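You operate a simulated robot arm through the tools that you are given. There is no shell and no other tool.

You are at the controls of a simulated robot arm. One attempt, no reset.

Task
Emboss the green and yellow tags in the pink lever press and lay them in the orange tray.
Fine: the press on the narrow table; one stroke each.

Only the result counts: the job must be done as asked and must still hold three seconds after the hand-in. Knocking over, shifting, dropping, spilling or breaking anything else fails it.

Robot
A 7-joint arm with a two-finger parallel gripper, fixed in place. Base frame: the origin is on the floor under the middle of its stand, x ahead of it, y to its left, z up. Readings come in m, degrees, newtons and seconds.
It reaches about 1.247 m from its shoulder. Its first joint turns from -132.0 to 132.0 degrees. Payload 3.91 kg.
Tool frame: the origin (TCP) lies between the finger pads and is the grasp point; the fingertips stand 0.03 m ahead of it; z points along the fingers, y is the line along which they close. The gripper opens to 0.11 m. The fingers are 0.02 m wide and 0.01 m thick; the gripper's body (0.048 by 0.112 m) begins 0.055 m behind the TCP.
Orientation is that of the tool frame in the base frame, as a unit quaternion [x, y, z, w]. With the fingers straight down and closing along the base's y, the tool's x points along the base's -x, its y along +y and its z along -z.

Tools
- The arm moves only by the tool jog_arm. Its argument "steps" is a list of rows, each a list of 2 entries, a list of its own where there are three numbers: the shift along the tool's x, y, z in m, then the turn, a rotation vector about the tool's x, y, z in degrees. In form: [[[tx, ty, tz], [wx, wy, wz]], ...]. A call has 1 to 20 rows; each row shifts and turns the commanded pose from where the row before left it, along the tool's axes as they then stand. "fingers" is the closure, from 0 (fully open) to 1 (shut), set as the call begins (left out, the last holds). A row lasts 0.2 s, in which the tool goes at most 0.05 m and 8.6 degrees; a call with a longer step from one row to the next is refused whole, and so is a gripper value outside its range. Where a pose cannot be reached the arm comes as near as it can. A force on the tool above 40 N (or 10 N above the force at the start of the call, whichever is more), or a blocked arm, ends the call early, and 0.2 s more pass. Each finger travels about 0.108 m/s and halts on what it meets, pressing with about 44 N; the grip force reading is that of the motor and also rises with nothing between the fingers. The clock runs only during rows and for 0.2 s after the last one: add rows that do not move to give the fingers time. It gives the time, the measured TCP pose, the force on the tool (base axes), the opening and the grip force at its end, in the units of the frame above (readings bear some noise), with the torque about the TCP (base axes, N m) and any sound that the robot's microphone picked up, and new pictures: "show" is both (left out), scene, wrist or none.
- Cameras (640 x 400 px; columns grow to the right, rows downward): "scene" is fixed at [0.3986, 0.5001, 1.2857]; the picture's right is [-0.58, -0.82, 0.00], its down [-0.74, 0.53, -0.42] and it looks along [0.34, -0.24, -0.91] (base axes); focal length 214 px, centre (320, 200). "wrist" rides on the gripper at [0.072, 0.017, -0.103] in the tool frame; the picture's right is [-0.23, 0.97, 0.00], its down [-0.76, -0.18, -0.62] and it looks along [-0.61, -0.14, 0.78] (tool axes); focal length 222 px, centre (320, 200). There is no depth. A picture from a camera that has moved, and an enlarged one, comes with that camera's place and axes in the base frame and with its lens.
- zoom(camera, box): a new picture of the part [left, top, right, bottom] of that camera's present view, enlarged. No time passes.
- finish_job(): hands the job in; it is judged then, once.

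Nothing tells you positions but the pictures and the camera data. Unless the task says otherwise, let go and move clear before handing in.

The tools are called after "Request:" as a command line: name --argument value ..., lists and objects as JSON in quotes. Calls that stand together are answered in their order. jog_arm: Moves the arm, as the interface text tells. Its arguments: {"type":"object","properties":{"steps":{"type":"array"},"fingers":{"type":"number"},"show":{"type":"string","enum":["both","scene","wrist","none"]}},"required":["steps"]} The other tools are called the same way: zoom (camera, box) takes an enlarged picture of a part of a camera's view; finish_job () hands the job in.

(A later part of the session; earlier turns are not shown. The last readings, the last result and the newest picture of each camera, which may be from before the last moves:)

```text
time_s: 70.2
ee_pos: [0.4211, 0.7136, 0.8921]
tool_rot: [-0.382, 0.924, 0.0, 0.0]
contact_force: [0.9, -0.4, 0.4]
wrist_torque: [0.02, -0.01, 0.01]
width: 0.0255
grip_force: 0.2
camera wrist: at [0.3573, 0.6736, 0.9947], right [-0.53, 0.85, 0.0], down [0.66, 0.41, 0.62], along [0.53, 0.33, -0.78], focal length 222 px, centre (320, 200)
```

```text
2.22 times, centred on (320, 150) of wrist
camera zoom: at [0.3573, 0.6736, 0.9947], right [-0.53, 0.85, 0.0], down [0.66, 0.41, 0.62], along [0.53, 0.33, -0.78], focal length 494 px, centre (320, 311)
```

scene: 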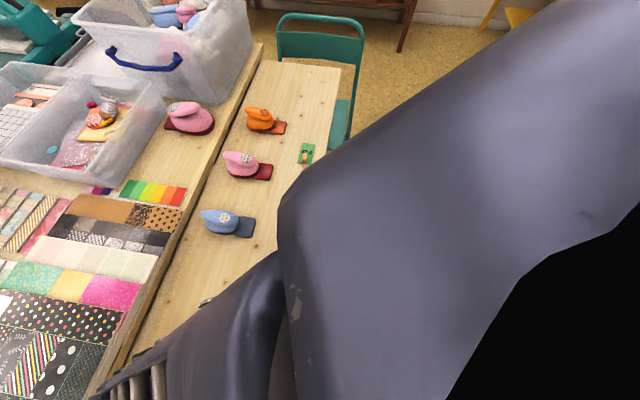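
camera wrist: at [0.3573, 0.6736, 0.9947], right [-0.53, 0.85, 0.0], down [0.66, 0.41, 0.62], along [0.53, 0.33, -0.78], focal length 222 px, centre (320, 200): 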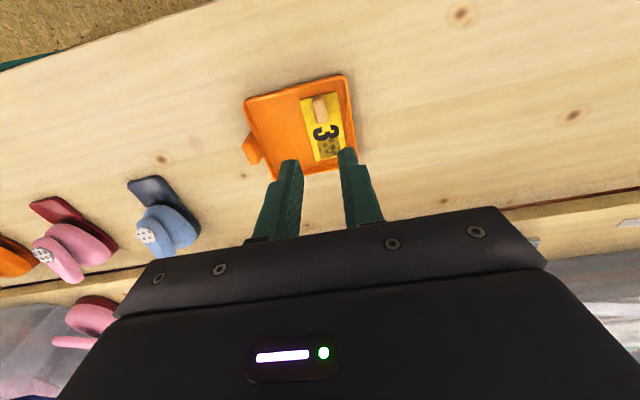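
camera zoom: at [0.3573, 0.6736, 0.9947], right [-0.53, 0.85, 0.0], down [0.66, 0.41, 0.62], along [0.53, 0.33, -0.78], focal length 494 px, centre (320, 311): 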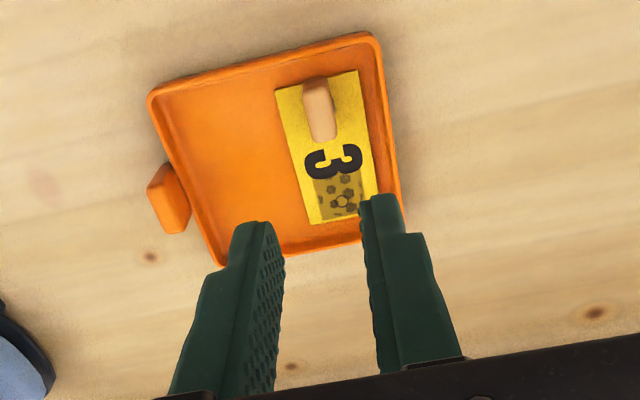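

Yellow lies flat in the far half of the tray, leaving the near half free for green. I'll travel to the green tag at safe height and turn the tool to match its post.

Request:
jog_arm --steps '[[[0.0043, -0.043, 0], [0, 0, 0]], [[0.0043, -0.043, 0], [0, 0, 0]], [[0.0043, -0.043, 0], [0, 0, 0]], [[0.0043, -0.043, 0], [0, 0, 0]], [[0.0043, -0.043, 0], [0, 0, 0]], [[0.0043, -0.043, 0], [0, 0, 0]], [[0.0043, -0.043, 0], [0, 0, 0]], [[0.0043, -0.043, 0], [0, 0, 0]], [[0.0043, -0.043, 0], [0, 0, 0]], [[0.0043, -0.043, 0], [0, 0, 0]], [[0.0043, -0.043, 0], [0, 0, 0]], [[0.0043, -0.043, 0], [0, 0, 0]]]' --fingers 0.5 --show "none"

Request:
jog_arm --steps '[[[0, 0, 0], [0, 0, 7.5]], [[0, 0, 0], [0, 0, 7.5]], [[0, 0, 0], [0, 0, 7.5]], [[0, 0, 0], [0, 0, 7.5]], [[0, 0, 0], [0, 0, 7.5]], [[0, 0, 0], [0, 0, 7.5]], [[0, 0, 0], [0, 0, 7.5]], [[0, 0, 0], [0, 0, 7.5]], [[0, 0, 0], [0, 0, 7.5]], [[0, 0, 0], [0, 0, 7.5]], [[0, 0, 0], [0, 0, 7.5]], [[0, 0, 0], [0, 0, 7.5]], [[0, 0, 0.035], [0, 0, 0]], [[0, 0, 0], [0, 0, 0]]]' --show "both"

Request:
zoom --camera "wrist" --box '[250, 80, 400, 220]'

Request:
zoom --camera "scene" --box '[220, 140, 300, 190]'

Request:
zoom --camera "scene" --box '[150, 280, 310, 380]'

```text
time_s: 72.8
ee_pos: [0.7496, 0.3111, 0.8929]
tool_rot: [-0.384, 0.924, 0.0, 0.0]
contact_force: [-0.8, 0.9, 0.3]
wrist_torque: [-0.02, -0.06, 0.0]
width: 0.0549
grip_force: 0.1
```

```text
time_s: 75.8
ee_pos: [0.7499, 0.31, 0.8561]
tool_rot: [0.383, 0.924, 0.0, -0.001]
contact_force: [-0.1, 0.9, -0.3]
wrist_torque: [-0.02, -0.01, -0.01]
width: 0.0549
grip_force: 0.1
camera wrist: at [0.7094, 0.374, 0.9589], right [0.85, 0.53, 0.0], down [0.41, -0.66, 0.62], along [0.33, -0.53, -0.78], focal length 222 px, centre (320, 200)
```

scene: 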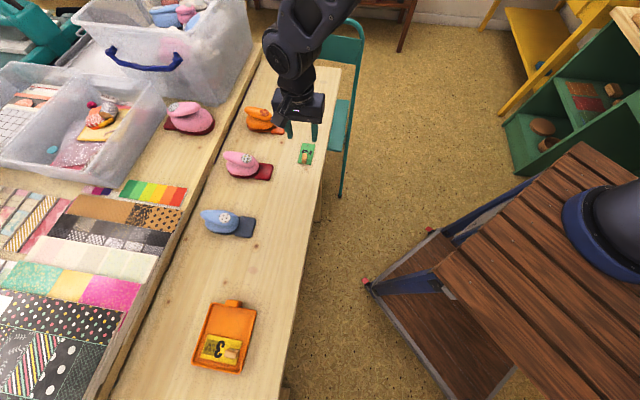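
wrist: 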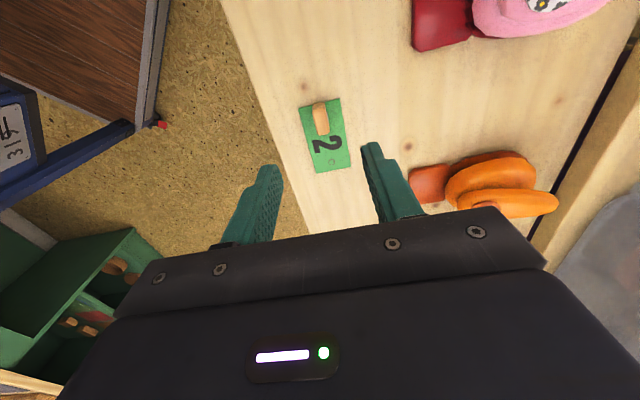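

```text
2.86 times, centred on (325, 150) of wrist
camera zoom: at [0.7094, 0.374, 0.9589], right [0.85, 0.53, 0.0], down [0.41, -0.66, 0.62], along [0.33, -0.53, -0.78], focal length 635 px, centre (306, 343)
```

zoom: 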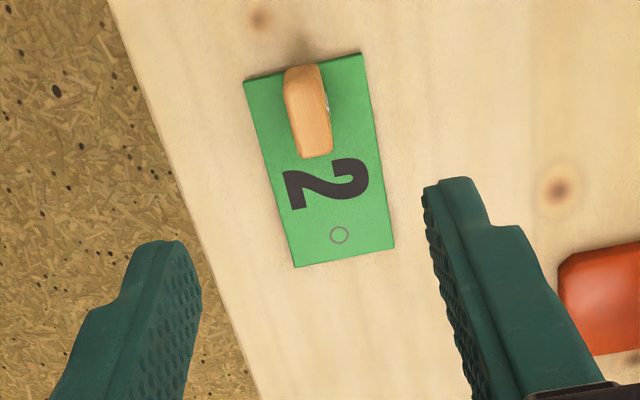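

```text
8.00 times, centred on (260, 165) of scene
camera zoom: at [0.3986, 0.5001, 1.2857], right [-0.58, -0.82, 0.0], down [-0.74, 0.53, -0.42], along [0.34, -0.24, -0.91], focal length 1716 px, centre (800, 480)
```

zoom: 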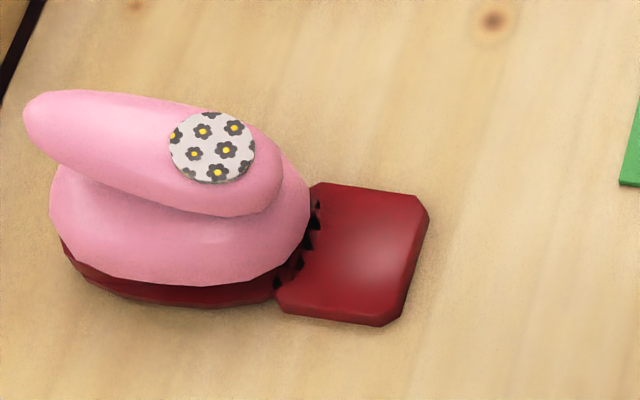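

```text
4.00 times, centred on (230, 330) of scene
camera zoom: at [0.3986, 0.5001, 1.2857], right [-0.58, -0.82, 0.0], down [-0.74, 0.53, -0.42], along [0.34, -0.24, -0.91], focal length 858 px, centre (680, -320)
```

zoom: 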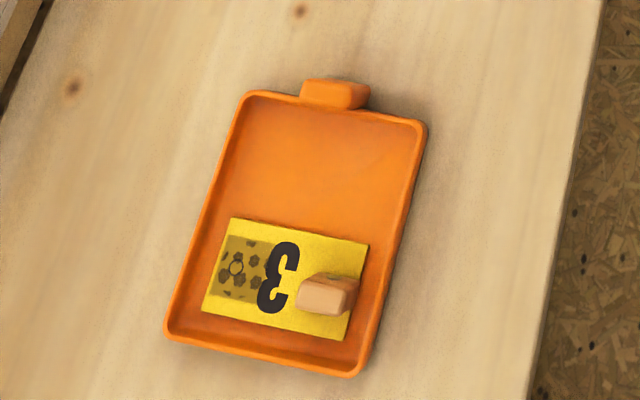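

The green post is at about (0.750, 0.311), right under the TCP. The pink press is where I left it and yellow lies flat in the tray. I'll descend on green the same way.

Request:
jog_arm --steps '[[[0.0013, 0.001, 0.03], [0, 0, 0]], [[0, 0, 0.03], [0, 0, 0]], [[0, 0, 0.025], [0, 0, 0]], [[0, 0, 0.012], [0, 0, 0]], [[0, 0, 0], [0, 0, 0]], [[0, 0, 0], [0, 0, 0]]]' --show "wrist"

Request:
zoom --camera "wrist" --box '[240, 125, 420, 245]'

```text
time_s: 77.2
ee_pos: [0.7487, 0.3122, 0.7582]
tool_rot: [0.383, 0.924, 0.0, 0.0]
contact_force: [0.0, -0.2, 0.3]
wrist_torque: [-0.02, 0.06, 0.01]
width: 0.0552
grip_force: 0.1
camera wrist: at [0.709, 0.3759, 0.8611], right [0.85, 0.53, 0.0], down [0.41, -0.66, 0.62], along [0.33, -0.53, -0.78], focal length 222 px, centre (320, 200)
```

wrist: 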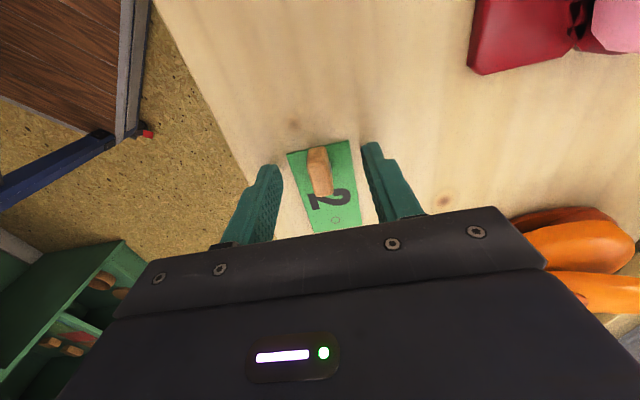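

```text
3.33 times, centred on (330, 185) of wrist
camera zoom: at [0.709, 0.3759, 0.8611], right [0.85, 0.53, 0.0], down [0.41, -0.66, 0.62], along [0.33, -0.53, -0.78], focal length 740 px, centre (287, 250)
```

zoom: 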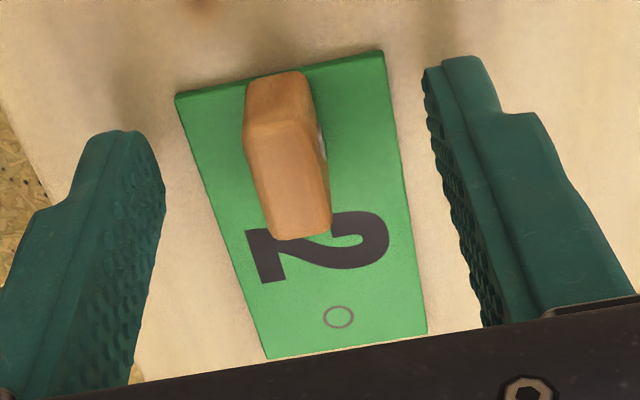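

Request:
jog_arm --steps '[[[-0.001, 0.0007, 0.0012], [0, 0, 0]], [[0, 0, 0], [0, 0, 0]]]' --show "none"

Request:
jog_arm --steps '[[[0, 0, 0], [0, 0, 0]], [[0, 0, 0], [0, 0, 0]], [[0, 0, 0], [0, 0, 0]], [[0, 0, 0], [0, 0, 0]], [[0, 0, 0], [0, 0, 0]]]' --fingers 1 --show "wrist"

Request:
zoom --camera "wrist" --box '[250, 120, 400, 240]'

```text
time_s: 77.8
ee_pos: [0.7498, 0.3117, 0.7579]
tool_rot: [0.383, 0.924, 0.0, 0.001]
contact_force: [-0.3, -0.3, -0.3]
wrist_torque: [-0.01, 0.0, 0.0]
width: 0.0547
grip_force: 0.0
```

```text
time_s: 79.0
ee_pos: [0.7495, 0.3118, 0.7571]
tool_rot: [0.383, 0.924, -0.001, -0.001]
contact_force: [0.0, 0.0, 0.3]
wrist_torque: [0.0, -0.01, 0.01]
width: 0.0108
grip_force: 44.4
camera wrist: at [0.7101, 0.3754, 0.86], right [0.85, 0.53, 0.0], down [0.41, -0.66, 0.62], along [0.33, -0.53, -0.78], focal length 222 px, centre (320, 200)
```

wrist: 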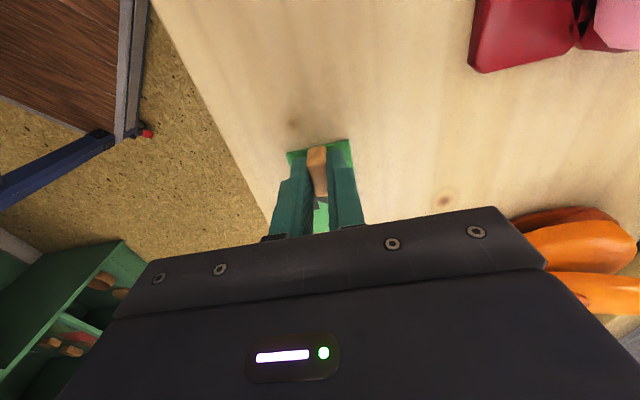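

```text
3.33 times, centred on (325, 180) of wrist
camera zoom: at [0.7101, 0.3754, 0.86], right [0.85, 0.53, 0.0], down [0.41, -0.66, 0.62], along [0.33, -0.53, -0.78], focal length 740 px, centre (303, 267)
```

zoom: 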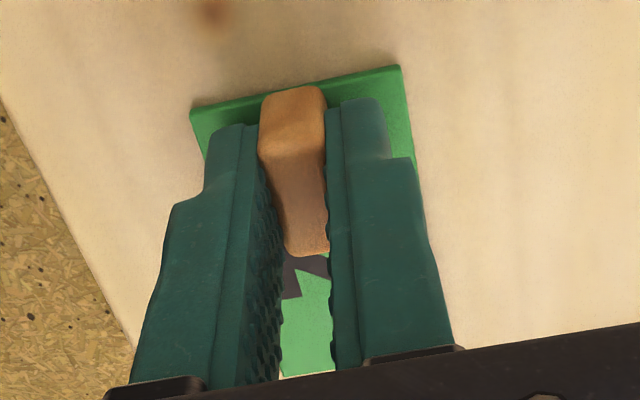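

Green is gripped just like yellow was. I'll lift, turn +90° and bring it in front of the pink press.

Request:
jog_arm --steps '[[[0, 0, -0.01], [0, 0, 0]], [[0, 0, -0.03], [0, 0, 0]], [[0, 0, -0.03], [0, 0, 0]], [[0, 0, -0.03], [0, 0, 0]], [[0, 0, 0], [0, 0, -7.5]], [[0, 0, 0], [0, 0, -7.5]], [[0, 0, 0], [0, 0, -7.5]], [[0, 0, 0], [0, 0, -7.5]], [[0, 0, 0], [0, 0, -7.5]], [[0, 0, 0], [0, 0, -7.5]], [[0, 0, 0], [0, 0, -7.5]], [[0, 0, 0], [0, 0, -7.5]], [[0, 0, 0], [0, 0, -7.5]], [[0, 0, 0], [0, 0, -7.5]], [[0, 0, 0], [0, 0, -7.5]], [[0, 0, 0], [0, 0, -7.5]], [[0, 0, 0], [0, 0, 0]]]' --show "none"

Request:
jog_arm --steps '[[[-0.0193, 0.03, 0], [0, 0, 0]], [[-0.0193, 0.03, 0], [0, 0, 0]], [[0, 0, 0.03], [0, 0, 0]], [[0, 0, 0.03], [0, 0, 0]], [[0, 0, 0], [0, 0, 0]]]' --show "both"

Request:
zoom --camera "scene" --box '[220, 140, 300, 190]'

Request:
zoom --camera "wrist" --box '[250, 120, 400, 240]'

```text
time_s: 82.6
ee_pos: [0.7502, 0.3123, 0.8568]
tool_rot: [-0.383, 0.924, 0.0, 0.0]
contact_force: [-1.0, -0.6, -0.4]
wrist_torque: [0.0, 0.01, -0.02]
width: 0.0107
grip_force: 44.0
```

```text
time_s: 83.8
ee_pos: [0.7355, 0.3815, 0.7982]
tool_rot: [-0.383, 0.924, 0.0, 0.0]
contact_force: [0.6, -0.4, -0.6]
wrist_torque: [0.01, 0.04, 0.05]
width: 0.011
grip_force: 43.8
camera wrist: at [0.6714, 0.3436, 0.9001], right [-0.53, 0.85, 0.0], down [0.66, 0.41, 0.62], along [0.53, 0.33, -0.78], focal length 222 px, centre (320, 200)
```

scene: 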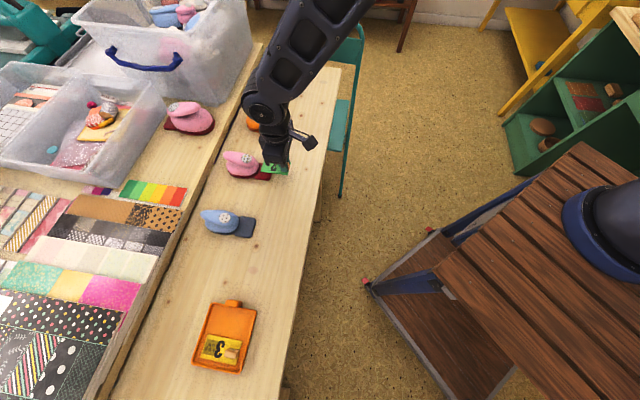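
wrist: 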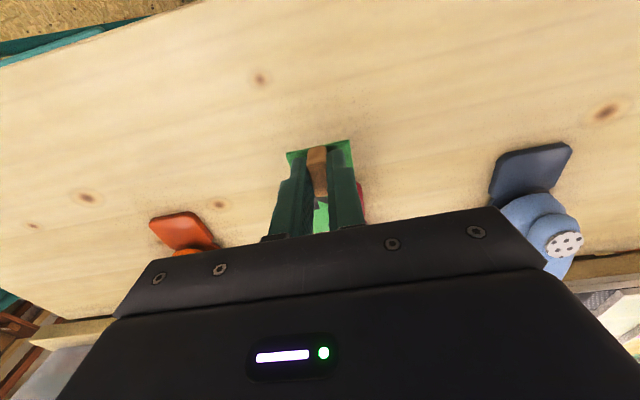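

```text
8.00 times, centred on (260, 165) of scene
camera zoom: at [0.3986, 0.5001, 1.2857], right [-0.58, -0.82, 0.0], down [-0.74, 0.53, -0.42], along [0.34, -0.24, -0.91], focal length 1716 px, centre (800, 480)
```

zoom: 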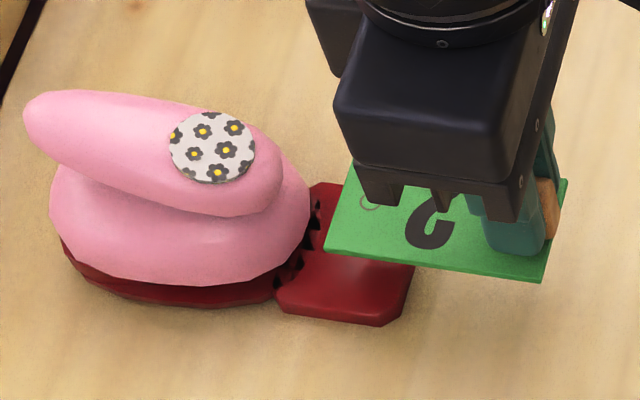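

```text
3.33 times, centred on (325, 180) of wrist
camera zoom: at [0.6714, 0.3436, 0.9001], right [-0.53, 0.85, 0.0], down [0.66, 0.41, 0.62], along [0.53, 0.33, -0.78], focal length 740 px, centre (303, 267)
```

zoom: 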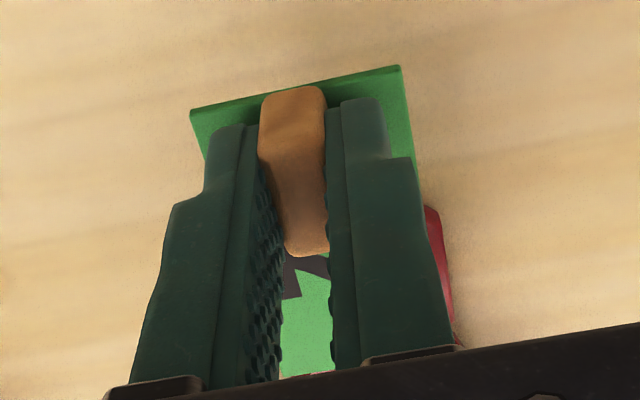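

Everything matches the first run. I'll lower to just above the plate and slide green in, stopping about 1 mm short of the stop so the press isn't pushed again.

Request:
jog_arm --steps '[[[0, 0.001, 0.015], [0, 0, 0]], [[0, 0, 0.012], [0, 0, 0]], [[0, 0, 0.004], [0, 0, 0]], [[0, 0, 0], [0, 0, 0]], [[0, 0, 0], [0, 0, 0]]]' --show "none"

Request:
zoom --camera "scene" --box '[220, 140, 300, 190]'

```text
time_s: 85.0
ee_pos: [0.7333, 0.3811, 0.7664]
tool_rot: [-0.383, 0.924, 0.0, 0.001]
contact_force: [0.2, 0.1, -0.1]
wrist_torque: [-0.01, -0.02, 0.01]
width: 0.011
grip_force: 44.1
```

```text
8.00 times, centred on (260, 165) of scene
camera zoom: at [0.3986, 0.5001, 1.2857], right [-0.58, -0.82, 0.0], down [-0.74, 0.53, -0.42], along [0.34, -0.24, -0.91], focal length 1716 px, centre (800, 480)
```

zoom: 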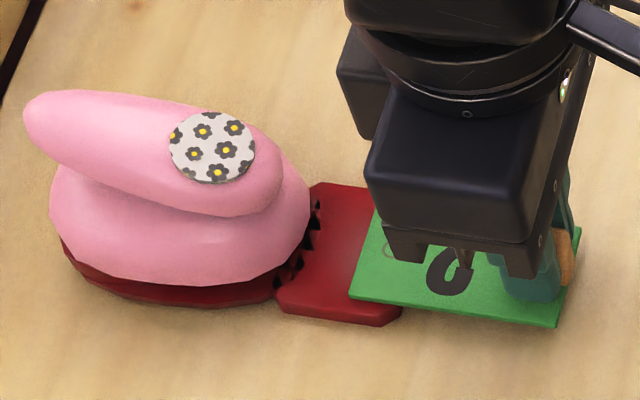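

Request:
jog_arm --steps '[[[-0.006, 0, 0], [0, 0, 0]], [[-0.006, 0, 0], [0, 0, 0]], [[-0.006, 0, 0], [0, 0, 0]], [[-0.006, 0, 0], [0, 0, 0]], [[0, 0, 0], [0, 0, 0]]]' --show "none"

Request:
jog_arm --steps '[[[-0.005, 0, 0], [0, 0, 0]], [[-0.005, 0, 0], [0, 0, 0]], [[-0.005, 0, 0], [0, 0, 0]], [[-0.005, 0, 0], [0, 0, 0]], [[0, 0, 0], [0, 0, 0]], [[0, 0, 0], [0, 0, 0]]]' --show "none"

Request:
zoom --camera "scene" --box '[220, 140, 300, 190]'

```text
time_s: 86.2
ee_pos: [0.7507, 0.3989, 0.7666]
tool_rot: [-0.383, 0.924, 0.0, -0.001]
contact_force: [0.1, 0.1, -0.1]
wrist_torque: [-0.02, -0.01, 0.0]
width: 0.0108
grip_force: 43.6
```

```text
time_s: 87.6
ee_pos: [0.7641, 0.4126, 0.7669]
tool_rot: [-0.383, 0.924, 0.0, 0.0]
contact_force: [-0.5, -0.5, -0.3]
wrist_torque: [0.0, -0.01, -0.01]
width: 0.0107
grip_force: 43.7
```

```text
8.00 times, centred on (260, 165) of scene
camera zoom: at [0.3986, 0.5001, 1.2857], right [-0.58, -0.82, 0.0], down [-0.74, 0.53, -0.42], along [0.34, -0.24, -0.91], focal length 1716 px, centre (800, 480)
```

zoom: 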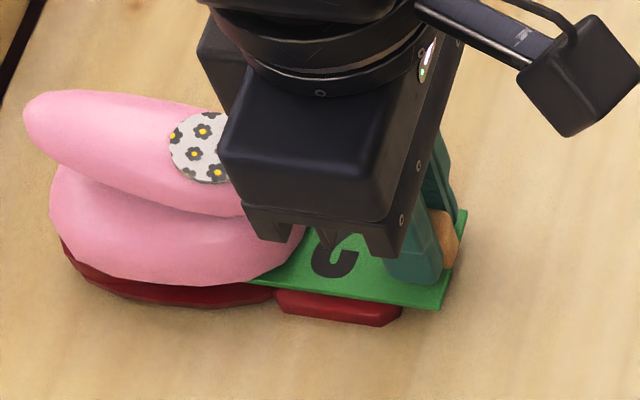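

Request:
jog_arm --steps '[[[-0.002, 0, 0], [0, 0, 0]], [[-0.002, 0, 0], [0, 0, 0]], [[0, 0, 0], [0, 0, 0]]]' --show "none"

Request:
jog_arm --steps '[[[-0.0013, 0, 0], [0, 0, 0]], [[-0.0012, 0, 0], [0, 0, 0]], [[0, 0, 0], [0, 0, 0]]]' --show "none"

Request:
zoom --camera "scene" --box '[220, 140, 300, 190]'

```text
time_s: 88.4
ee_pos: [0.768, 0.4161, 0.7686]
tool_rot: [-0.382, 0.924, -0.001, 0.0]
contact_force: [0.3, -0.3, -0.1]
wrist_torque: [0.05, -0.02, 0.0]
width: 0.0108
grip_force: 44.0
```

```text
time_s: 89.2
ee_pos: [0.7692, 0.4193, 0.7669]
tool_rot: [-0.383, 0.924, 0.0, 0.0]
contact_force: [-0.6, 0.0, 0.1]
wrist_torque: [0.03, 0.0, 0.0]
width: 0.0109
grip_force: 44.0
```

```text
8.00 times, centred on (260, 165) of scene
camera zoom: at [0.3986, 0.5001, 1.2857], right [-0.58, -0.82, 0.0], down [-0.74, 0.53, -0.42], along [0.34, -0.24, -0.91], focal length 1716 px, centre (800, 480)
```

zoom: 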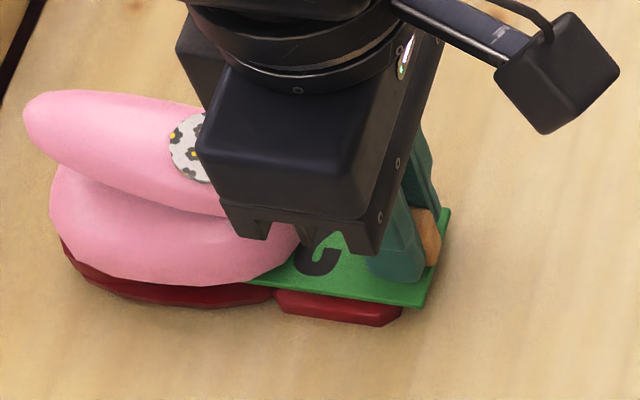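

Request:
jog_arm --steps '[[[-0.0008, 0, 0], [0, 0, 0]], [[0, 0, 0], [0, 0, 0]]]' --show "none"

Request:
zoom --camera "scene" --box '[220, 140, 300, 190]'

```text
time_s: 89.8
ee_pos: [0.7694, 0.4183, 0.7654]
tool_rot: [-0.383, 0.924, 0.0, 0.001]
contact_force: [-0.8, -0.6, -0.6]
wrist_torque: [0.03, 0.03, -0.01]
width: 0.0107
grip_force: 43.8
```

```text
8.00 times, centred on (260, 165) of scene
camera zoom: at [0.3986, 0.5001, 1.2857], right [-0.58, -0.82, 0.0], down [-0.74, 0.53, -0.42], along [0.34, -0.24, -0.91], focal length 1716 px, centre (800, 480)
```

zoom: 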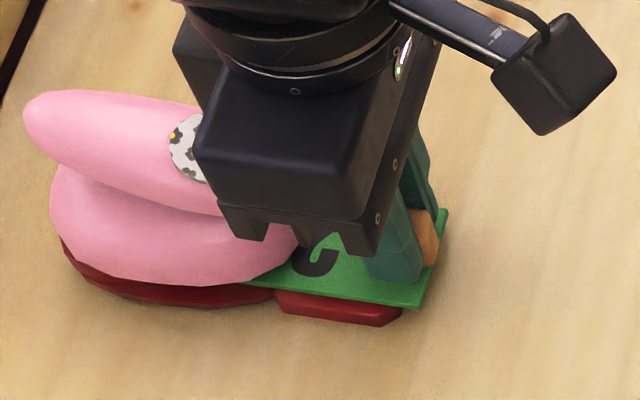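

Green is at practically the same depth as yellow was and the press has not moved. I'll set it down, release it and lift clear.

Request:
jog_arm --steps '[[[0, 0, 0.0015], [0, 0, 0]], [[0, 0, 0], [0, 0, 0]]]' --show "none"

Request:
jog_arm --steps '[[[0, 0, 0], [0, 0, 0]], [[0, 0, 0], [0, 0, 0]], [[0, 0, 0], [0, 0, 0]]]' --fingers 0.6 --show "none"

Request:
jog_arm --steps '[[[0, 0, -0.01], [0, 0, 0]], [[0, 0, -0.03], [0, 0, 0]], [[0, 0, -0.04], [0, 0, 0]], [[0, 0, -0.03], [0, 0, 0]], [[0.02, 0, 0], [0, 0, 0]], [[0, 0, 0], [0, 0, 0]]]' --show "wrist"

Request:
zoom --camera "scene" --box '[220, 140, 300, 190]'

Request:
zoom --camera "wrist" --box '[260, 120, 400, 240]'

```text
time_s: 90.4
ee_pos: [0.7697, 0.4204, 0.7657]
tool_rot: [-0.383, 0.924, 0.0, 0.001]
contact_force: [0.8, 0.2, 2.5]
wrist_torque: [0.02, -0.04, 0.01]
width: 0.011
grip_force: 43.9
```

```text
time_s: 91.2
ee_pos: [0.7693, 0.4184, 0.7642]
tool_rot: [-0.382, 0.924, 0.0, 0.0]
contact_force: [0.9, -0.7, 0.1]
wrist_torque: [-0.01, 0.03, -0.01]
width: 0.0442
grip_force: 0.1
```

```text
time_s: 92.6
ee_pos: [0.7557, 0.4022, 0.875]
tool_rot: [-0.382, 0.924, 0.0, 0.0]
contact_force: [-0.6, 0.4, 0.6]
wrist_torque: [0.01, 0.0, 0.0]
width: 0.0439
grip_force: 0.1
camera wrist: at [0.6919, 0.3643, 0.9766], right [-0.53, 0.85, 0.0], down [0.66, 0.41, 0.62], along [0.53, 0.33, -0.78], focal length 222 px, centre (320, 200)
```

wrist: 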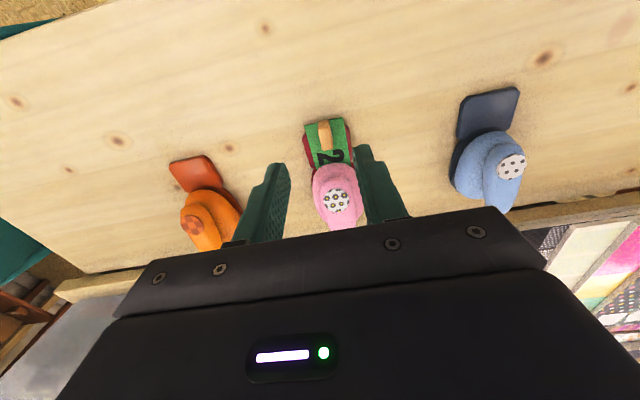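

```text
8.00 times, centred on (260, 165) of scene
camera zoom: at [0.3986, 0.5001, 1.2857], right [-0.58, -0.82, 0.0], down [-0.74, 0.53, -0.42], along [0.34, -0.24, -0.91], focal length 1716 px, centre (800, 480)
```

zoom: 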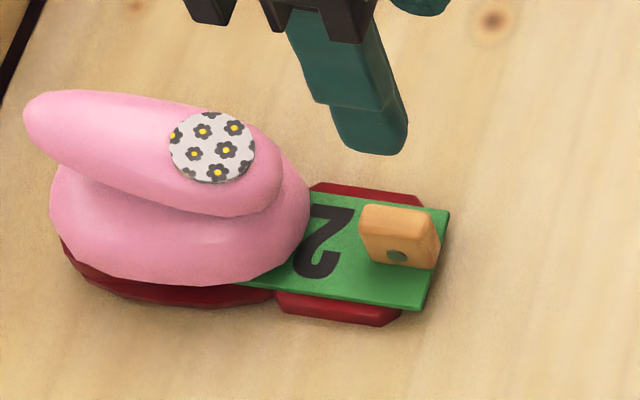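

```text
3.33 times, centred on (330, 180) of wrist
camera zoom: at [0.6919, 0.3643, 0.9766], right [-0.53, 0.85, 0.0], down [0.66, 0.41, 0.62], along [0.53, 0.33, -0.78], focal length 740 px, centre (287, 267)
```

zoom: 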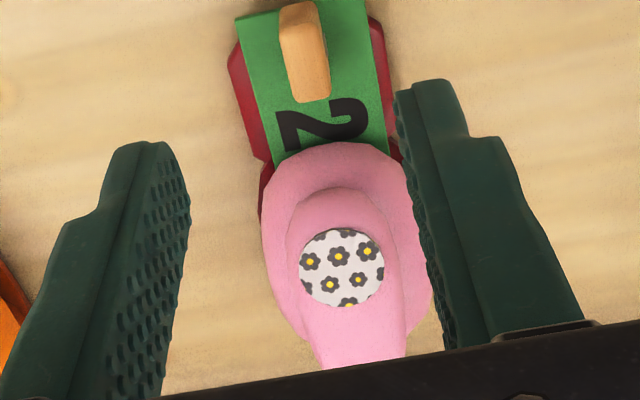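

Green is seated squarely. I'll close the fingers, go over the lever's rear end at the same point as before, and make its single stroke with the same profile.

Request:
jog_arm --steps '[[[-0.0339, 0, 0], [0, 0, 0]], [[-0.0339, 0, 0], [0, 0, 0]], [[-0.0339, 0, 0], [0, 0, 0]], [[-0.0338, 0, 0], [0, 0, 0]], [[0, 0, 0.03], [0, 0, 0]], [[0, 0, 0], [0, 0, 0]]]' --fingers 1 --show "wrist"

Request:
zoom --camera "scene" --box '[200, 110, 300, 190]'

```text
time_s: 94.0
ee_pos: [0.8528, 0.4995, 0.8463]
tool_rot: [-0.383, 0.924, 0.0, 0.0]
contact_force: [0.8, 0.2, 0.4]
wrist_torque: [-0.01, 0.03, -0.04]
width: 0.0
grip_force: 37.3
camera wrist: at [0.7886, 0.4614, 0.9488], right [-0.53, 0.85, 0.0], down [0.66, 0.41, 0.62], along [0.53, 0.33, -0.78], focal length 222 px, centre (320, 200)
```

wrist: 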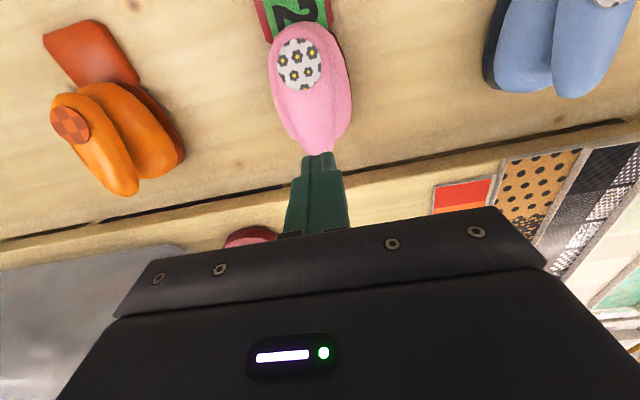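

```text
5.00 times, centred on (250, 150) of scene
camera zoom: at [0.3986, 0.5001, 1.2857], right [-0.58, -0.82, 0.0], down [-0.74, 0.53, -0.42], along [0.34, -0.24, -0.91], focal length 1072 px, centre (670, 450)
```

zoom: 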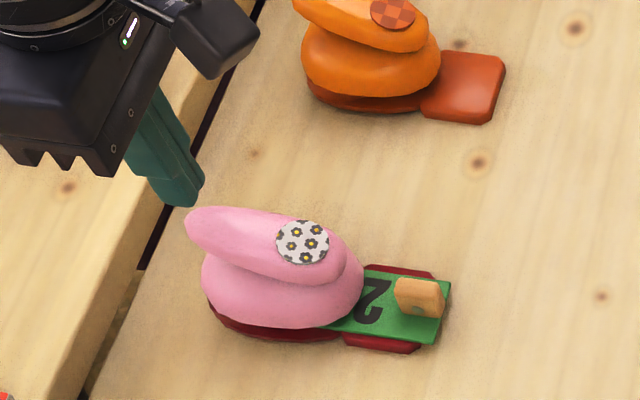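

Request:
jog_arm --steps '[[[0.002, 0, 0.01], [0, 0, 0]], [[0, 0, 0.008], [0, 0, 0]], [[0, 0, 0.003], [0, 0, 0]], [[0, 0, 0.003], [0, 0, 0]], [[0, 0, 0.003], [0, 0, 0]], [[0, 0, 0.003], [0, 0, 0]], [[0, 0, 0.003], [0, 0, 0]], [[0, 0, 0], [0, 0, 0]]]' --show "none"

Request:
zoom --camera "scene" --box '[220, 140, 300, 190]'

```text
time_s: 95.8
ee_pos: [0.8504, 0.4981, 0.8117]
tool_rot: [-0.383, 0.924, 0.001, 0.0]
contact_force: [-0.1, 2.7, 6.3]
wrist_torque: [0.19, -0.04, 0.01]
width: 0.0
grip_force: 37.5
```

```text
8.00 times, centred on (260, 165) of scene
camera zoom: at [0.3986, 0.5001, 1.2857], right [-0.58, -0.82, 0.0], down [-0.74, 0.53, -0.42], along [0.34, -0.24, -0.91], focal length 1716 px, centre (800, 480)
```

zoom: 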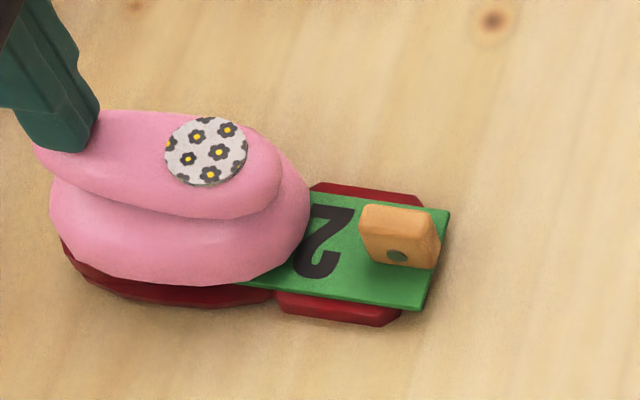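

The lever is almost down (6 N). I'll continue the same stroke to the hard stop, up to about 35 N as before.

Request:
jog_arm --steps '[[[0, 0, 0.003], [0, 0, 0]], [[0, 0, 0], [0, 0, 0]]]' --show "none"

Request:
zoom --camera "scene" --box '[220, 140, 300, 190]'

```text
time_s: 96.4
ee_pos: [0.8514, 0.5003, 0.8098]
tool_rot: [-0.383, 0.924, 0.0, 0.001]
contact_force: [-2.5, 2.6, 23.0]
wrist_torque: [0.24, -0.09, -0.01]
width: 0.0
grip_force: 37.3
```

```text
8.00 times, centred on (260, 165) of scene
camera zoom: at [0.3986, 0.5001, 1.2857], right [-0.58, -0.82, 0.0], down [-0.74, 0.53, -0.42], along [0.34, -0.24, -0.91], focal length 1716 px, centre (800, 480)
```

zoom: 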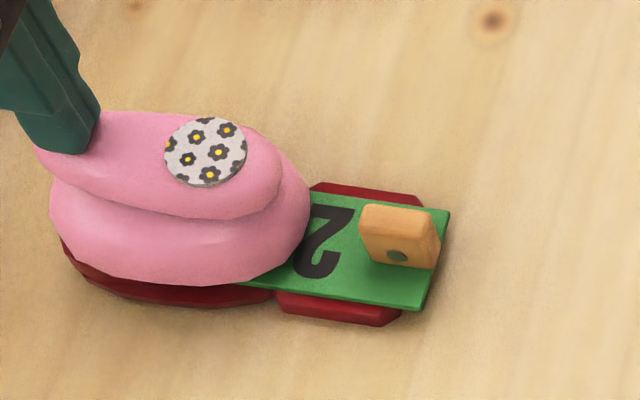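

Request:
jog_arm --steps '[[[0, 0, 0.0012], [0, 0, 0]], [[0, 0, 0], [0, 0, 0]]]' --show "none"

Request:
jog_arm --steps '[[[0, 0, -0.005], [0, 0, 0]], [[0, 0, -0.01], [0, 0, 0]], [[0, 0, -0.02], [0, 0, 0]], [[0, 0, -0.03], [0, 0, 0]], [[0, 0, 0], [0, 0, 0]]]' --show "none"

Request:
zoom --camera "scene" --box '[220, 140, 300, 190]'

```text
time_s: 97.0
ee_pos: [0.8506, 0.4985, 0.8091]
tool_rot: [-0.383, 0.924, 0.0, 0.002]
contact_force: [0.0, 5.5, 36.1]
wrist_torque: [0.35, -0.1, -0.09]
width: 0.0
grip_force: 37.6
```

```text
time_s: 98.2
ee_pos: [0.8505, 0.4985, 0.8725]
tool_rot: [-0.383, 0.924, 0.0, 0.0]
contact_force: [-0.4, -0.3, 0.7]
wrist_torque: [-0.02, 0.01, 0.01]
width: 0.0003
grip_force: 37.3
```

```text
8.00 times, centred on (260, 165) of scene
camera zoom: at [0.3986, 0.5001, 1.2857], right [-0.58, -0.82, 0.0], down [-0.74, 0.53, -0.42], along [0.34, -0.24, -0.91], focal length 1716 px, centre (800, 480)
```

zoom: 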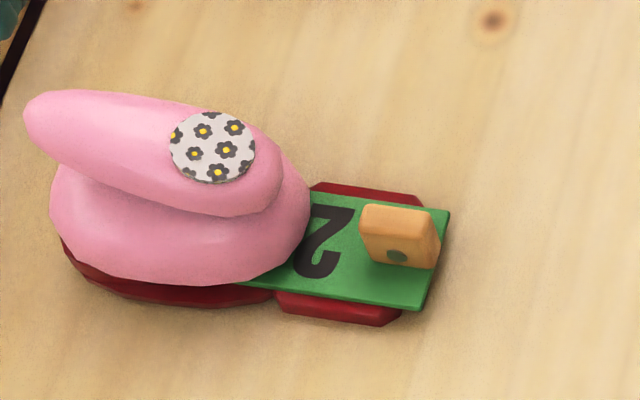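

The second stroke is complete and the lever has sprung back with the press unmoved. I'll go back over the green post to retrieve it.

Request:
jog_arm --steps '[[[0.0378, 0, 0], [0, 0, 0]], [[0.0378, 0, 0], [0, 0, 0]], [[0.0378, 0.0006, 0], [0, 0, 0]], [[0, 0, 0.03], [0, 0, 0]], [[0, 0, 0.03], [0, 0, 0]], [[0, 0, 0.025], [0, 0, 0]], [[0, 0, 0], [0, 0, 0]]]' --fingers 0.6 --show "wrist"

Request:
zoom --camera "wrist" --box '[250, 120, 400, 240]'

```text
time_s: 99.8
ee_pos: [0.769, 0.4215, 0.7868]
tool_rot: [-0.383, 0.924, 0.0, 0.001]
contact_force: [0.8, 1.0, -0.5]
wrist_torque: [0.02, 0.02, 0.01]
width: 0.044
grip_force: 0.0
camera wrist: at [0.7054, 0.3831, 0.8899], right [-0.53, 0.85, 0.0], down [0.66, 0.41, 0.62], along [0.53, 0.33, -0.78], focal length 222 px, centre (320, 200)
```

wrist: 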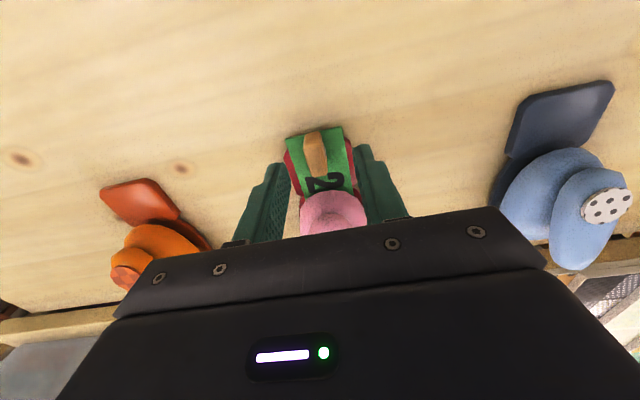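

```text
3.33 times, centred on (325, 180) of wrist
camera zoom: at [0.7054, 0.3831, 0.8899], right [-0.53, 0.85, 0.0], down [0.66, 0.41, 0.62], along [0.53, 0.33, -0.78], focal length 740 px, centre (303, 267)
```

zoom: 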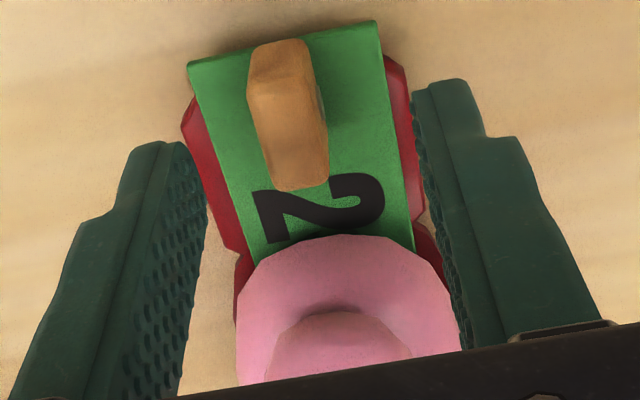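

The gripper is about 2.5 mm off to one side, so I'll correct that before going down and closing, to avoid dragging the tag sideways in the throat.

Request:
jog_arm --steps '[[[0.001, -0.0025, 0], [0, 0, 0]], [[0, 0, 0.012], [0, 0, 0]], [[0, 0, 0.0095], [0, 0, 0]], [[0, 0, 0], [0, 0, 0]]]' --show "wrist"

Request:
zoom --camera "wrist" --box '[250, 120, 400, 240]'

```text
time_s: 100.8
ee_pos: [0.7709, 0.4177, 0.7657]
tool_rot: [-0.383, 0.924, 0.001, -0.001]
contact_force: [-0.1, -0.2, 0.1]
wrist_torque: [-0.01, -0.04, 0.01]
width: 0.0442
grip_force: 0.0
camera wrist: at [0.7068, 0.3785, 0.8682], right [-0.53, 0.85, 0.0], down [0.66, 0.41, 0.62], along [0.53, 0.33, -0.78], focal length 222 px, centre (320, 200)
```

wrist: 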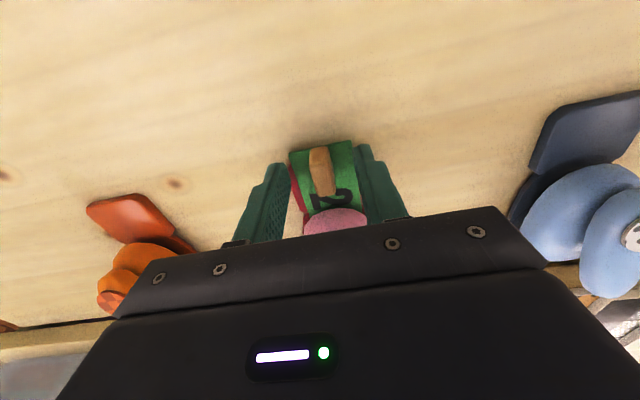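

```text
3.33 times, centred on (325, 180) of wrist
camera zoom: at [0.7068, 0.3785, 0.8682], right [-0.53, 0.85, 0.0], down [0.66, 0.41, 0.62], along [0.53, 0.33, -0.78], focal length 740 px, centre (303, 267)
```

zoom: 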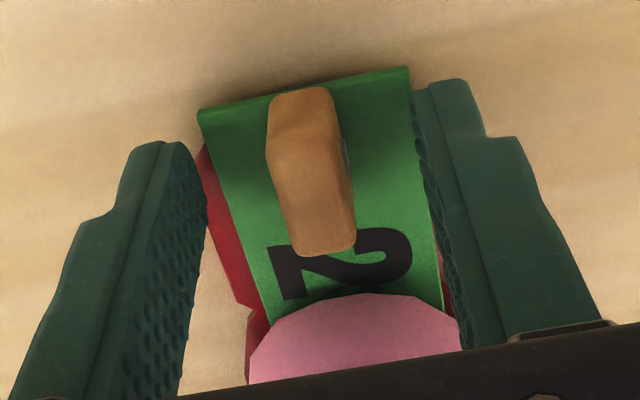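

Request:
jog_arm --steps '[[[0, 0.0013, 0], [0, 0, 0]], [[0, 0, 0], [0, 0, 0]]]' --show "none"

Request:
zoom --camera "wrist" --box '[250, 120, 400, 240]'

```text
time_s: 101.4
ee_pos: [0.7695, 0.4189, 0.7656]
tool_rot: [-0.383, 0.924, 0.0, 0.0]
contact_force: [0.7, -0.3, 0.7]
wrist_torque: [0.02, -0.03, -0.02]
width: 0.0441
grip_force: 0.0
```

```text
3.33 times, centred on (325, 180) of wrist
camera zoom: at [0.7058, 0.3795, 0.8688], right [-0.53, 0.85, 0.0], down [0.66, 0.41, 0.62], along [0.53, 0.33, -0.78], focal length 740 px, centre (303, 267)
```

zoom: 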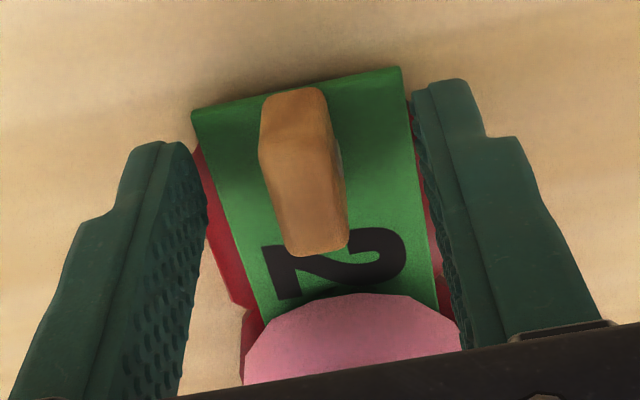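

The post is centred between the fingers now. I'll close, raise 1.5 mm, draw green straight out and lift.

Request:
jog_arm --steps '[[[0, 0, 0], [0, 0, 0]], [[0, 0, 0], [0, 0, 0]], [[0, 0, 0], [0, 0, 0]], [[0, 0, 0], [0, 0, 0]]]' --fingers 1 --show "none"

Request:
jog_arm --steps '[[[0, 0, -0.0015], [0, 0, 0]], [[0.008, 0, 0], [0, 0, 0]], [[0.012, 0, 0], [0, 0, 0]], [[0.015, 0, 0], [0, 0, 0]], [[0.015, 0, 0], [0, 0, 0]], [[0.015, 0, 0], [0, 0, 0]], [[0, 0, -0.03], [0, 0, 0]], [[0, 0, -0.03], [0, 0, 0]], [[0, 0, -0.03], [0, 0, 0]], [[0, 0, 0], [0, 0, 0]]]' --show "both"

Request:
zoom --camera "scene" --box '[220, 140, 300, 190]'

Request:
zoom --camera "wrist" --box '[250, 120, 400, 240]'

```text
time_s: 102.4
ee_pos: [0.77, 0.4181, 0.7638]
tool_rot: [-0.383, 0.924, 0.0, 0.0]
contact_force: [-0.9, 0.7, 0.9]
wrist_torque: [-0.02, -0.02, -0.01]
width: 0.0108
grip_force: 44.1
```

```text
time_s: 104.6
ee_pos: [0.7256, 0.3725, 0.8581]
tool_rot: [-0.382, 0.924, 0.0, 0.0]
contact_force: [-0.3, -0.2, 0.1]
wrist_torque: [0.0, 0.0, 0.02]
width: 0.0109
grip_force: 43.7
camera wrist: at [0.6611, 0.3333, 0.9616], right [-0.53, 0.85, 0.0], down [0.66, 0.41, 0.62], along [0.53, 0.33, -0.78], focal length 222 px, centre (320, 200)
```

scene: 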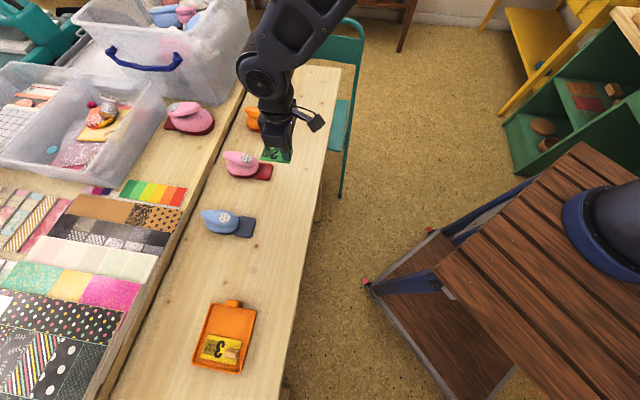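
wrist: 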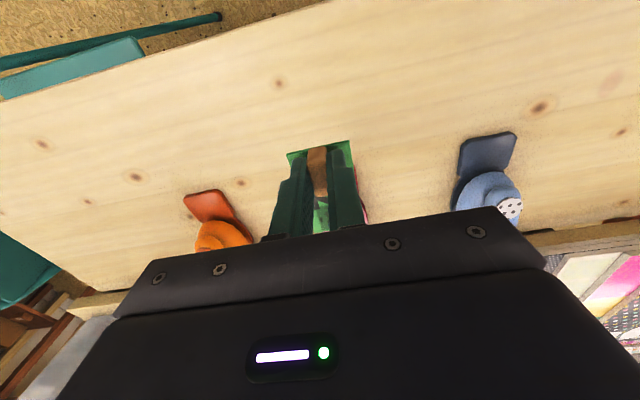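

```text
8.00 times, centred on (260, 165) of scene
camera zoom: at [0.3986, 0.5001, 1.2857], right [-0.58, -0.82, 0.0], down [-0.74, 0.53, -0.42], along [0.34, -0.24, -0.91], focal length 1716 px, centre (800, 480)
```

zoom: 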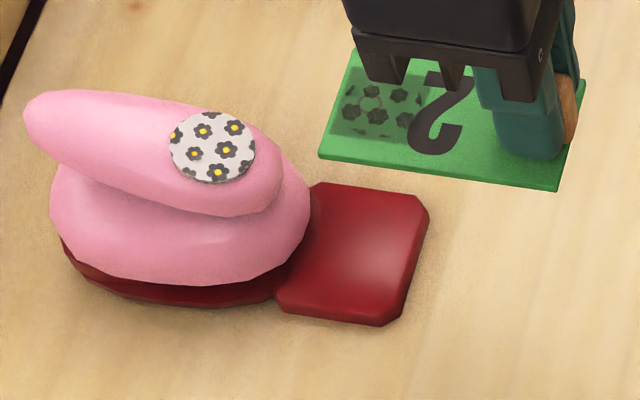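

```text
3.33 times, centred on (325, 180) of wrist
camera zoom: at [0.6611, 0.3333, 0.9616], right [-0.53, 0.85, 0.0], down [0.66, 0.41, 0.62], along [0.53, 0.33, -0.78], focal length 740 px, centre (303, 267)
```

zoom: 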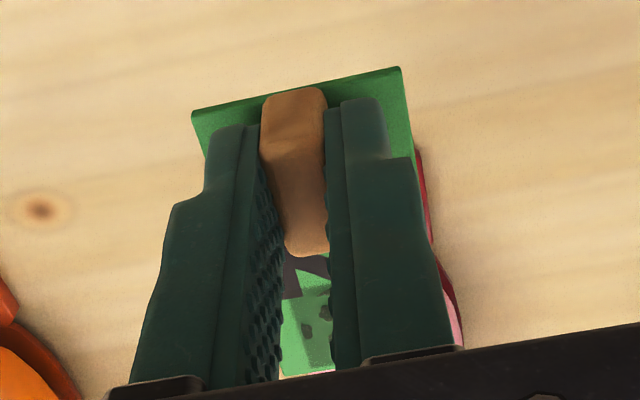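

Green carries the flower embossing too. I'll carry it over to the free half of the tray.

Request:
jog_arm --steps '[[[0, 0, -0.035], [0, 0, 0]], [[-0.0028, 0.0453, 0], [0, 0, 0]], [[-0.0028, 0.0453, 0], [0, 0, 0]], [[-0.0028, 0.0453, 0], [0, 0, 0]], [[-0.0028, 0.0453, 0], [0, 0, 0]], [[-0.0028, 0.0453, 0], [0, 0, 0]], [[-0.0028, 0.0453, 0], [0, 0, 0]], [[-0.0028, 0.0453, 0], [0, 0, 0]], [[-0.0028, 0.0453, 0], [0, 0, 0]], [[-0.0028, 0.0453, 0], [0, 0, 0]], [[0, 0, 0.04], [0, 0, 0]], [[0, 0, 0.035], [0, 0, 0]], [[0, 0, 0.025], [0, 0, 0]], [[0, 0, 0], [0, 0, 0]]]' --show "wrist"

Request:
zoom --camera "wrist" --box '[200, 60, 440, 240]'

Request:
zoom --camera "scene" --box '[150, 270, 310, 390]'

```text
time_s: 107.6
ee_pos: [0.4542, 0.6794, 0.7932]
tool_rot: [-0.383, 0.924, 0.001, 0.0]
contact_force: [-1.1, -0.1, -0.2]
wrist_torque: [0.02, -0.01, -0.02]
width: 0.0107
grip_force: 44.1
camera wrist: at [0.3906, 0.64, 0.896], right [-0.53, 0.85, 0.0], down [0.66, 0.41, 0.62], along [0.53, 0.33, -0.78], focal length 222 px, centre (320, 200)
```

wrist: 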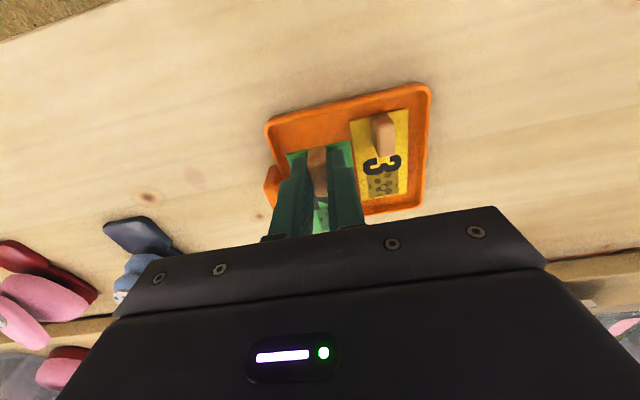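

```text
2.22 times, centred on (320, 150) of wrist
camera zoom: at [0.3906, 0.64, 0.896], right [-0.53, 0.85, 0.0], down [0.66, 0.41, 0.62], along [0.53, 0.33, -0.78], focal length 494 px, centre (320, 311)
```

zoom: 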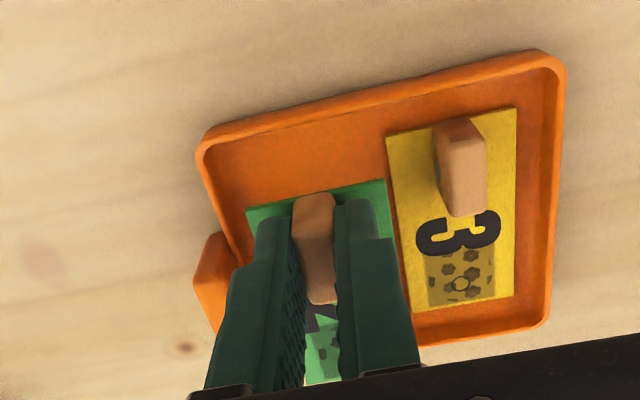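

```text
3.33 times, centred on (230, 330) of scene
camera zoom: at [0.3986, 0.5001, 1.2857], right [-0.58, -0.82, 0.0], down [-0.74, 0.53, -0.42], along [0.34, -0.24, -0.91], focal length 715 px, centre (620, -233)
```

zoom: 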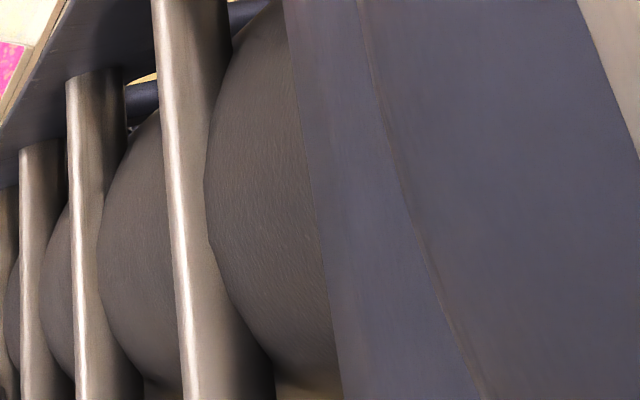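

Yellow occupies v = 0.185–0.229 and the free floor is about v = 0.129–0.185. I'll shift 3 mm away from yellow to centre green in the gap, then lower until it touches.

Request:
jog_arm --steps '[[[0, -0.003, 0], [0, 0, 0]], [[0, 0, 0.012], [0, 0, 0]], [[0, 0, 0.012], [0, 0, 0]], [[0, 0, 0.004], [0, 0, 0]], [[0, 0, 0], [0, 0, 0]]]' --show "wrist"

Request:
zoom --camera "wrist" --box '[220, 90, 420, 240]'

```text
time_s: 108.8
ee_pos: [0.4572, 0.6756, 0.7645]
tool_rot: [-0.383, 0.924, 0.0, 0.001]
contact_force: [0.4, -0.1, 0.6]
wrist_torque: [-0.02, 0.04, -0.03]
width: 0.0109
grip_force: 44.3
camera wrist: at [0.3932, 0.637, 0.8676], right [-0.53, 0.85, 0.0], down [0.66, 0.41, 0.62], along [0.53, 0.33, -0.78], focal length 222 px, centre (320, 200)
```

wrist: 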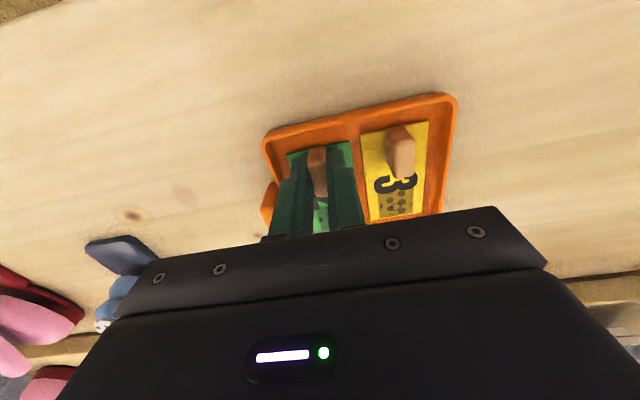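

```text
2.67 times, centred on (320, 165) of wrist
camera zoom: at [0.3932, 0.637, 0.8676], right [-0.53, 0.85, 0.0], down [0.66, 0.41, 0.62], along [0.53, 0.33, -0.78], focal length 592 px, centre (320, 293)
```

zoom: 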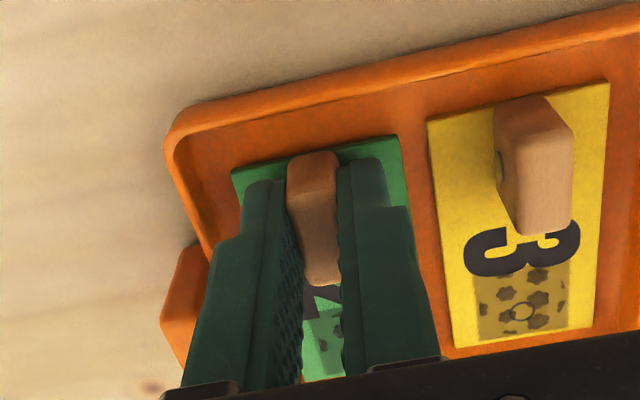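

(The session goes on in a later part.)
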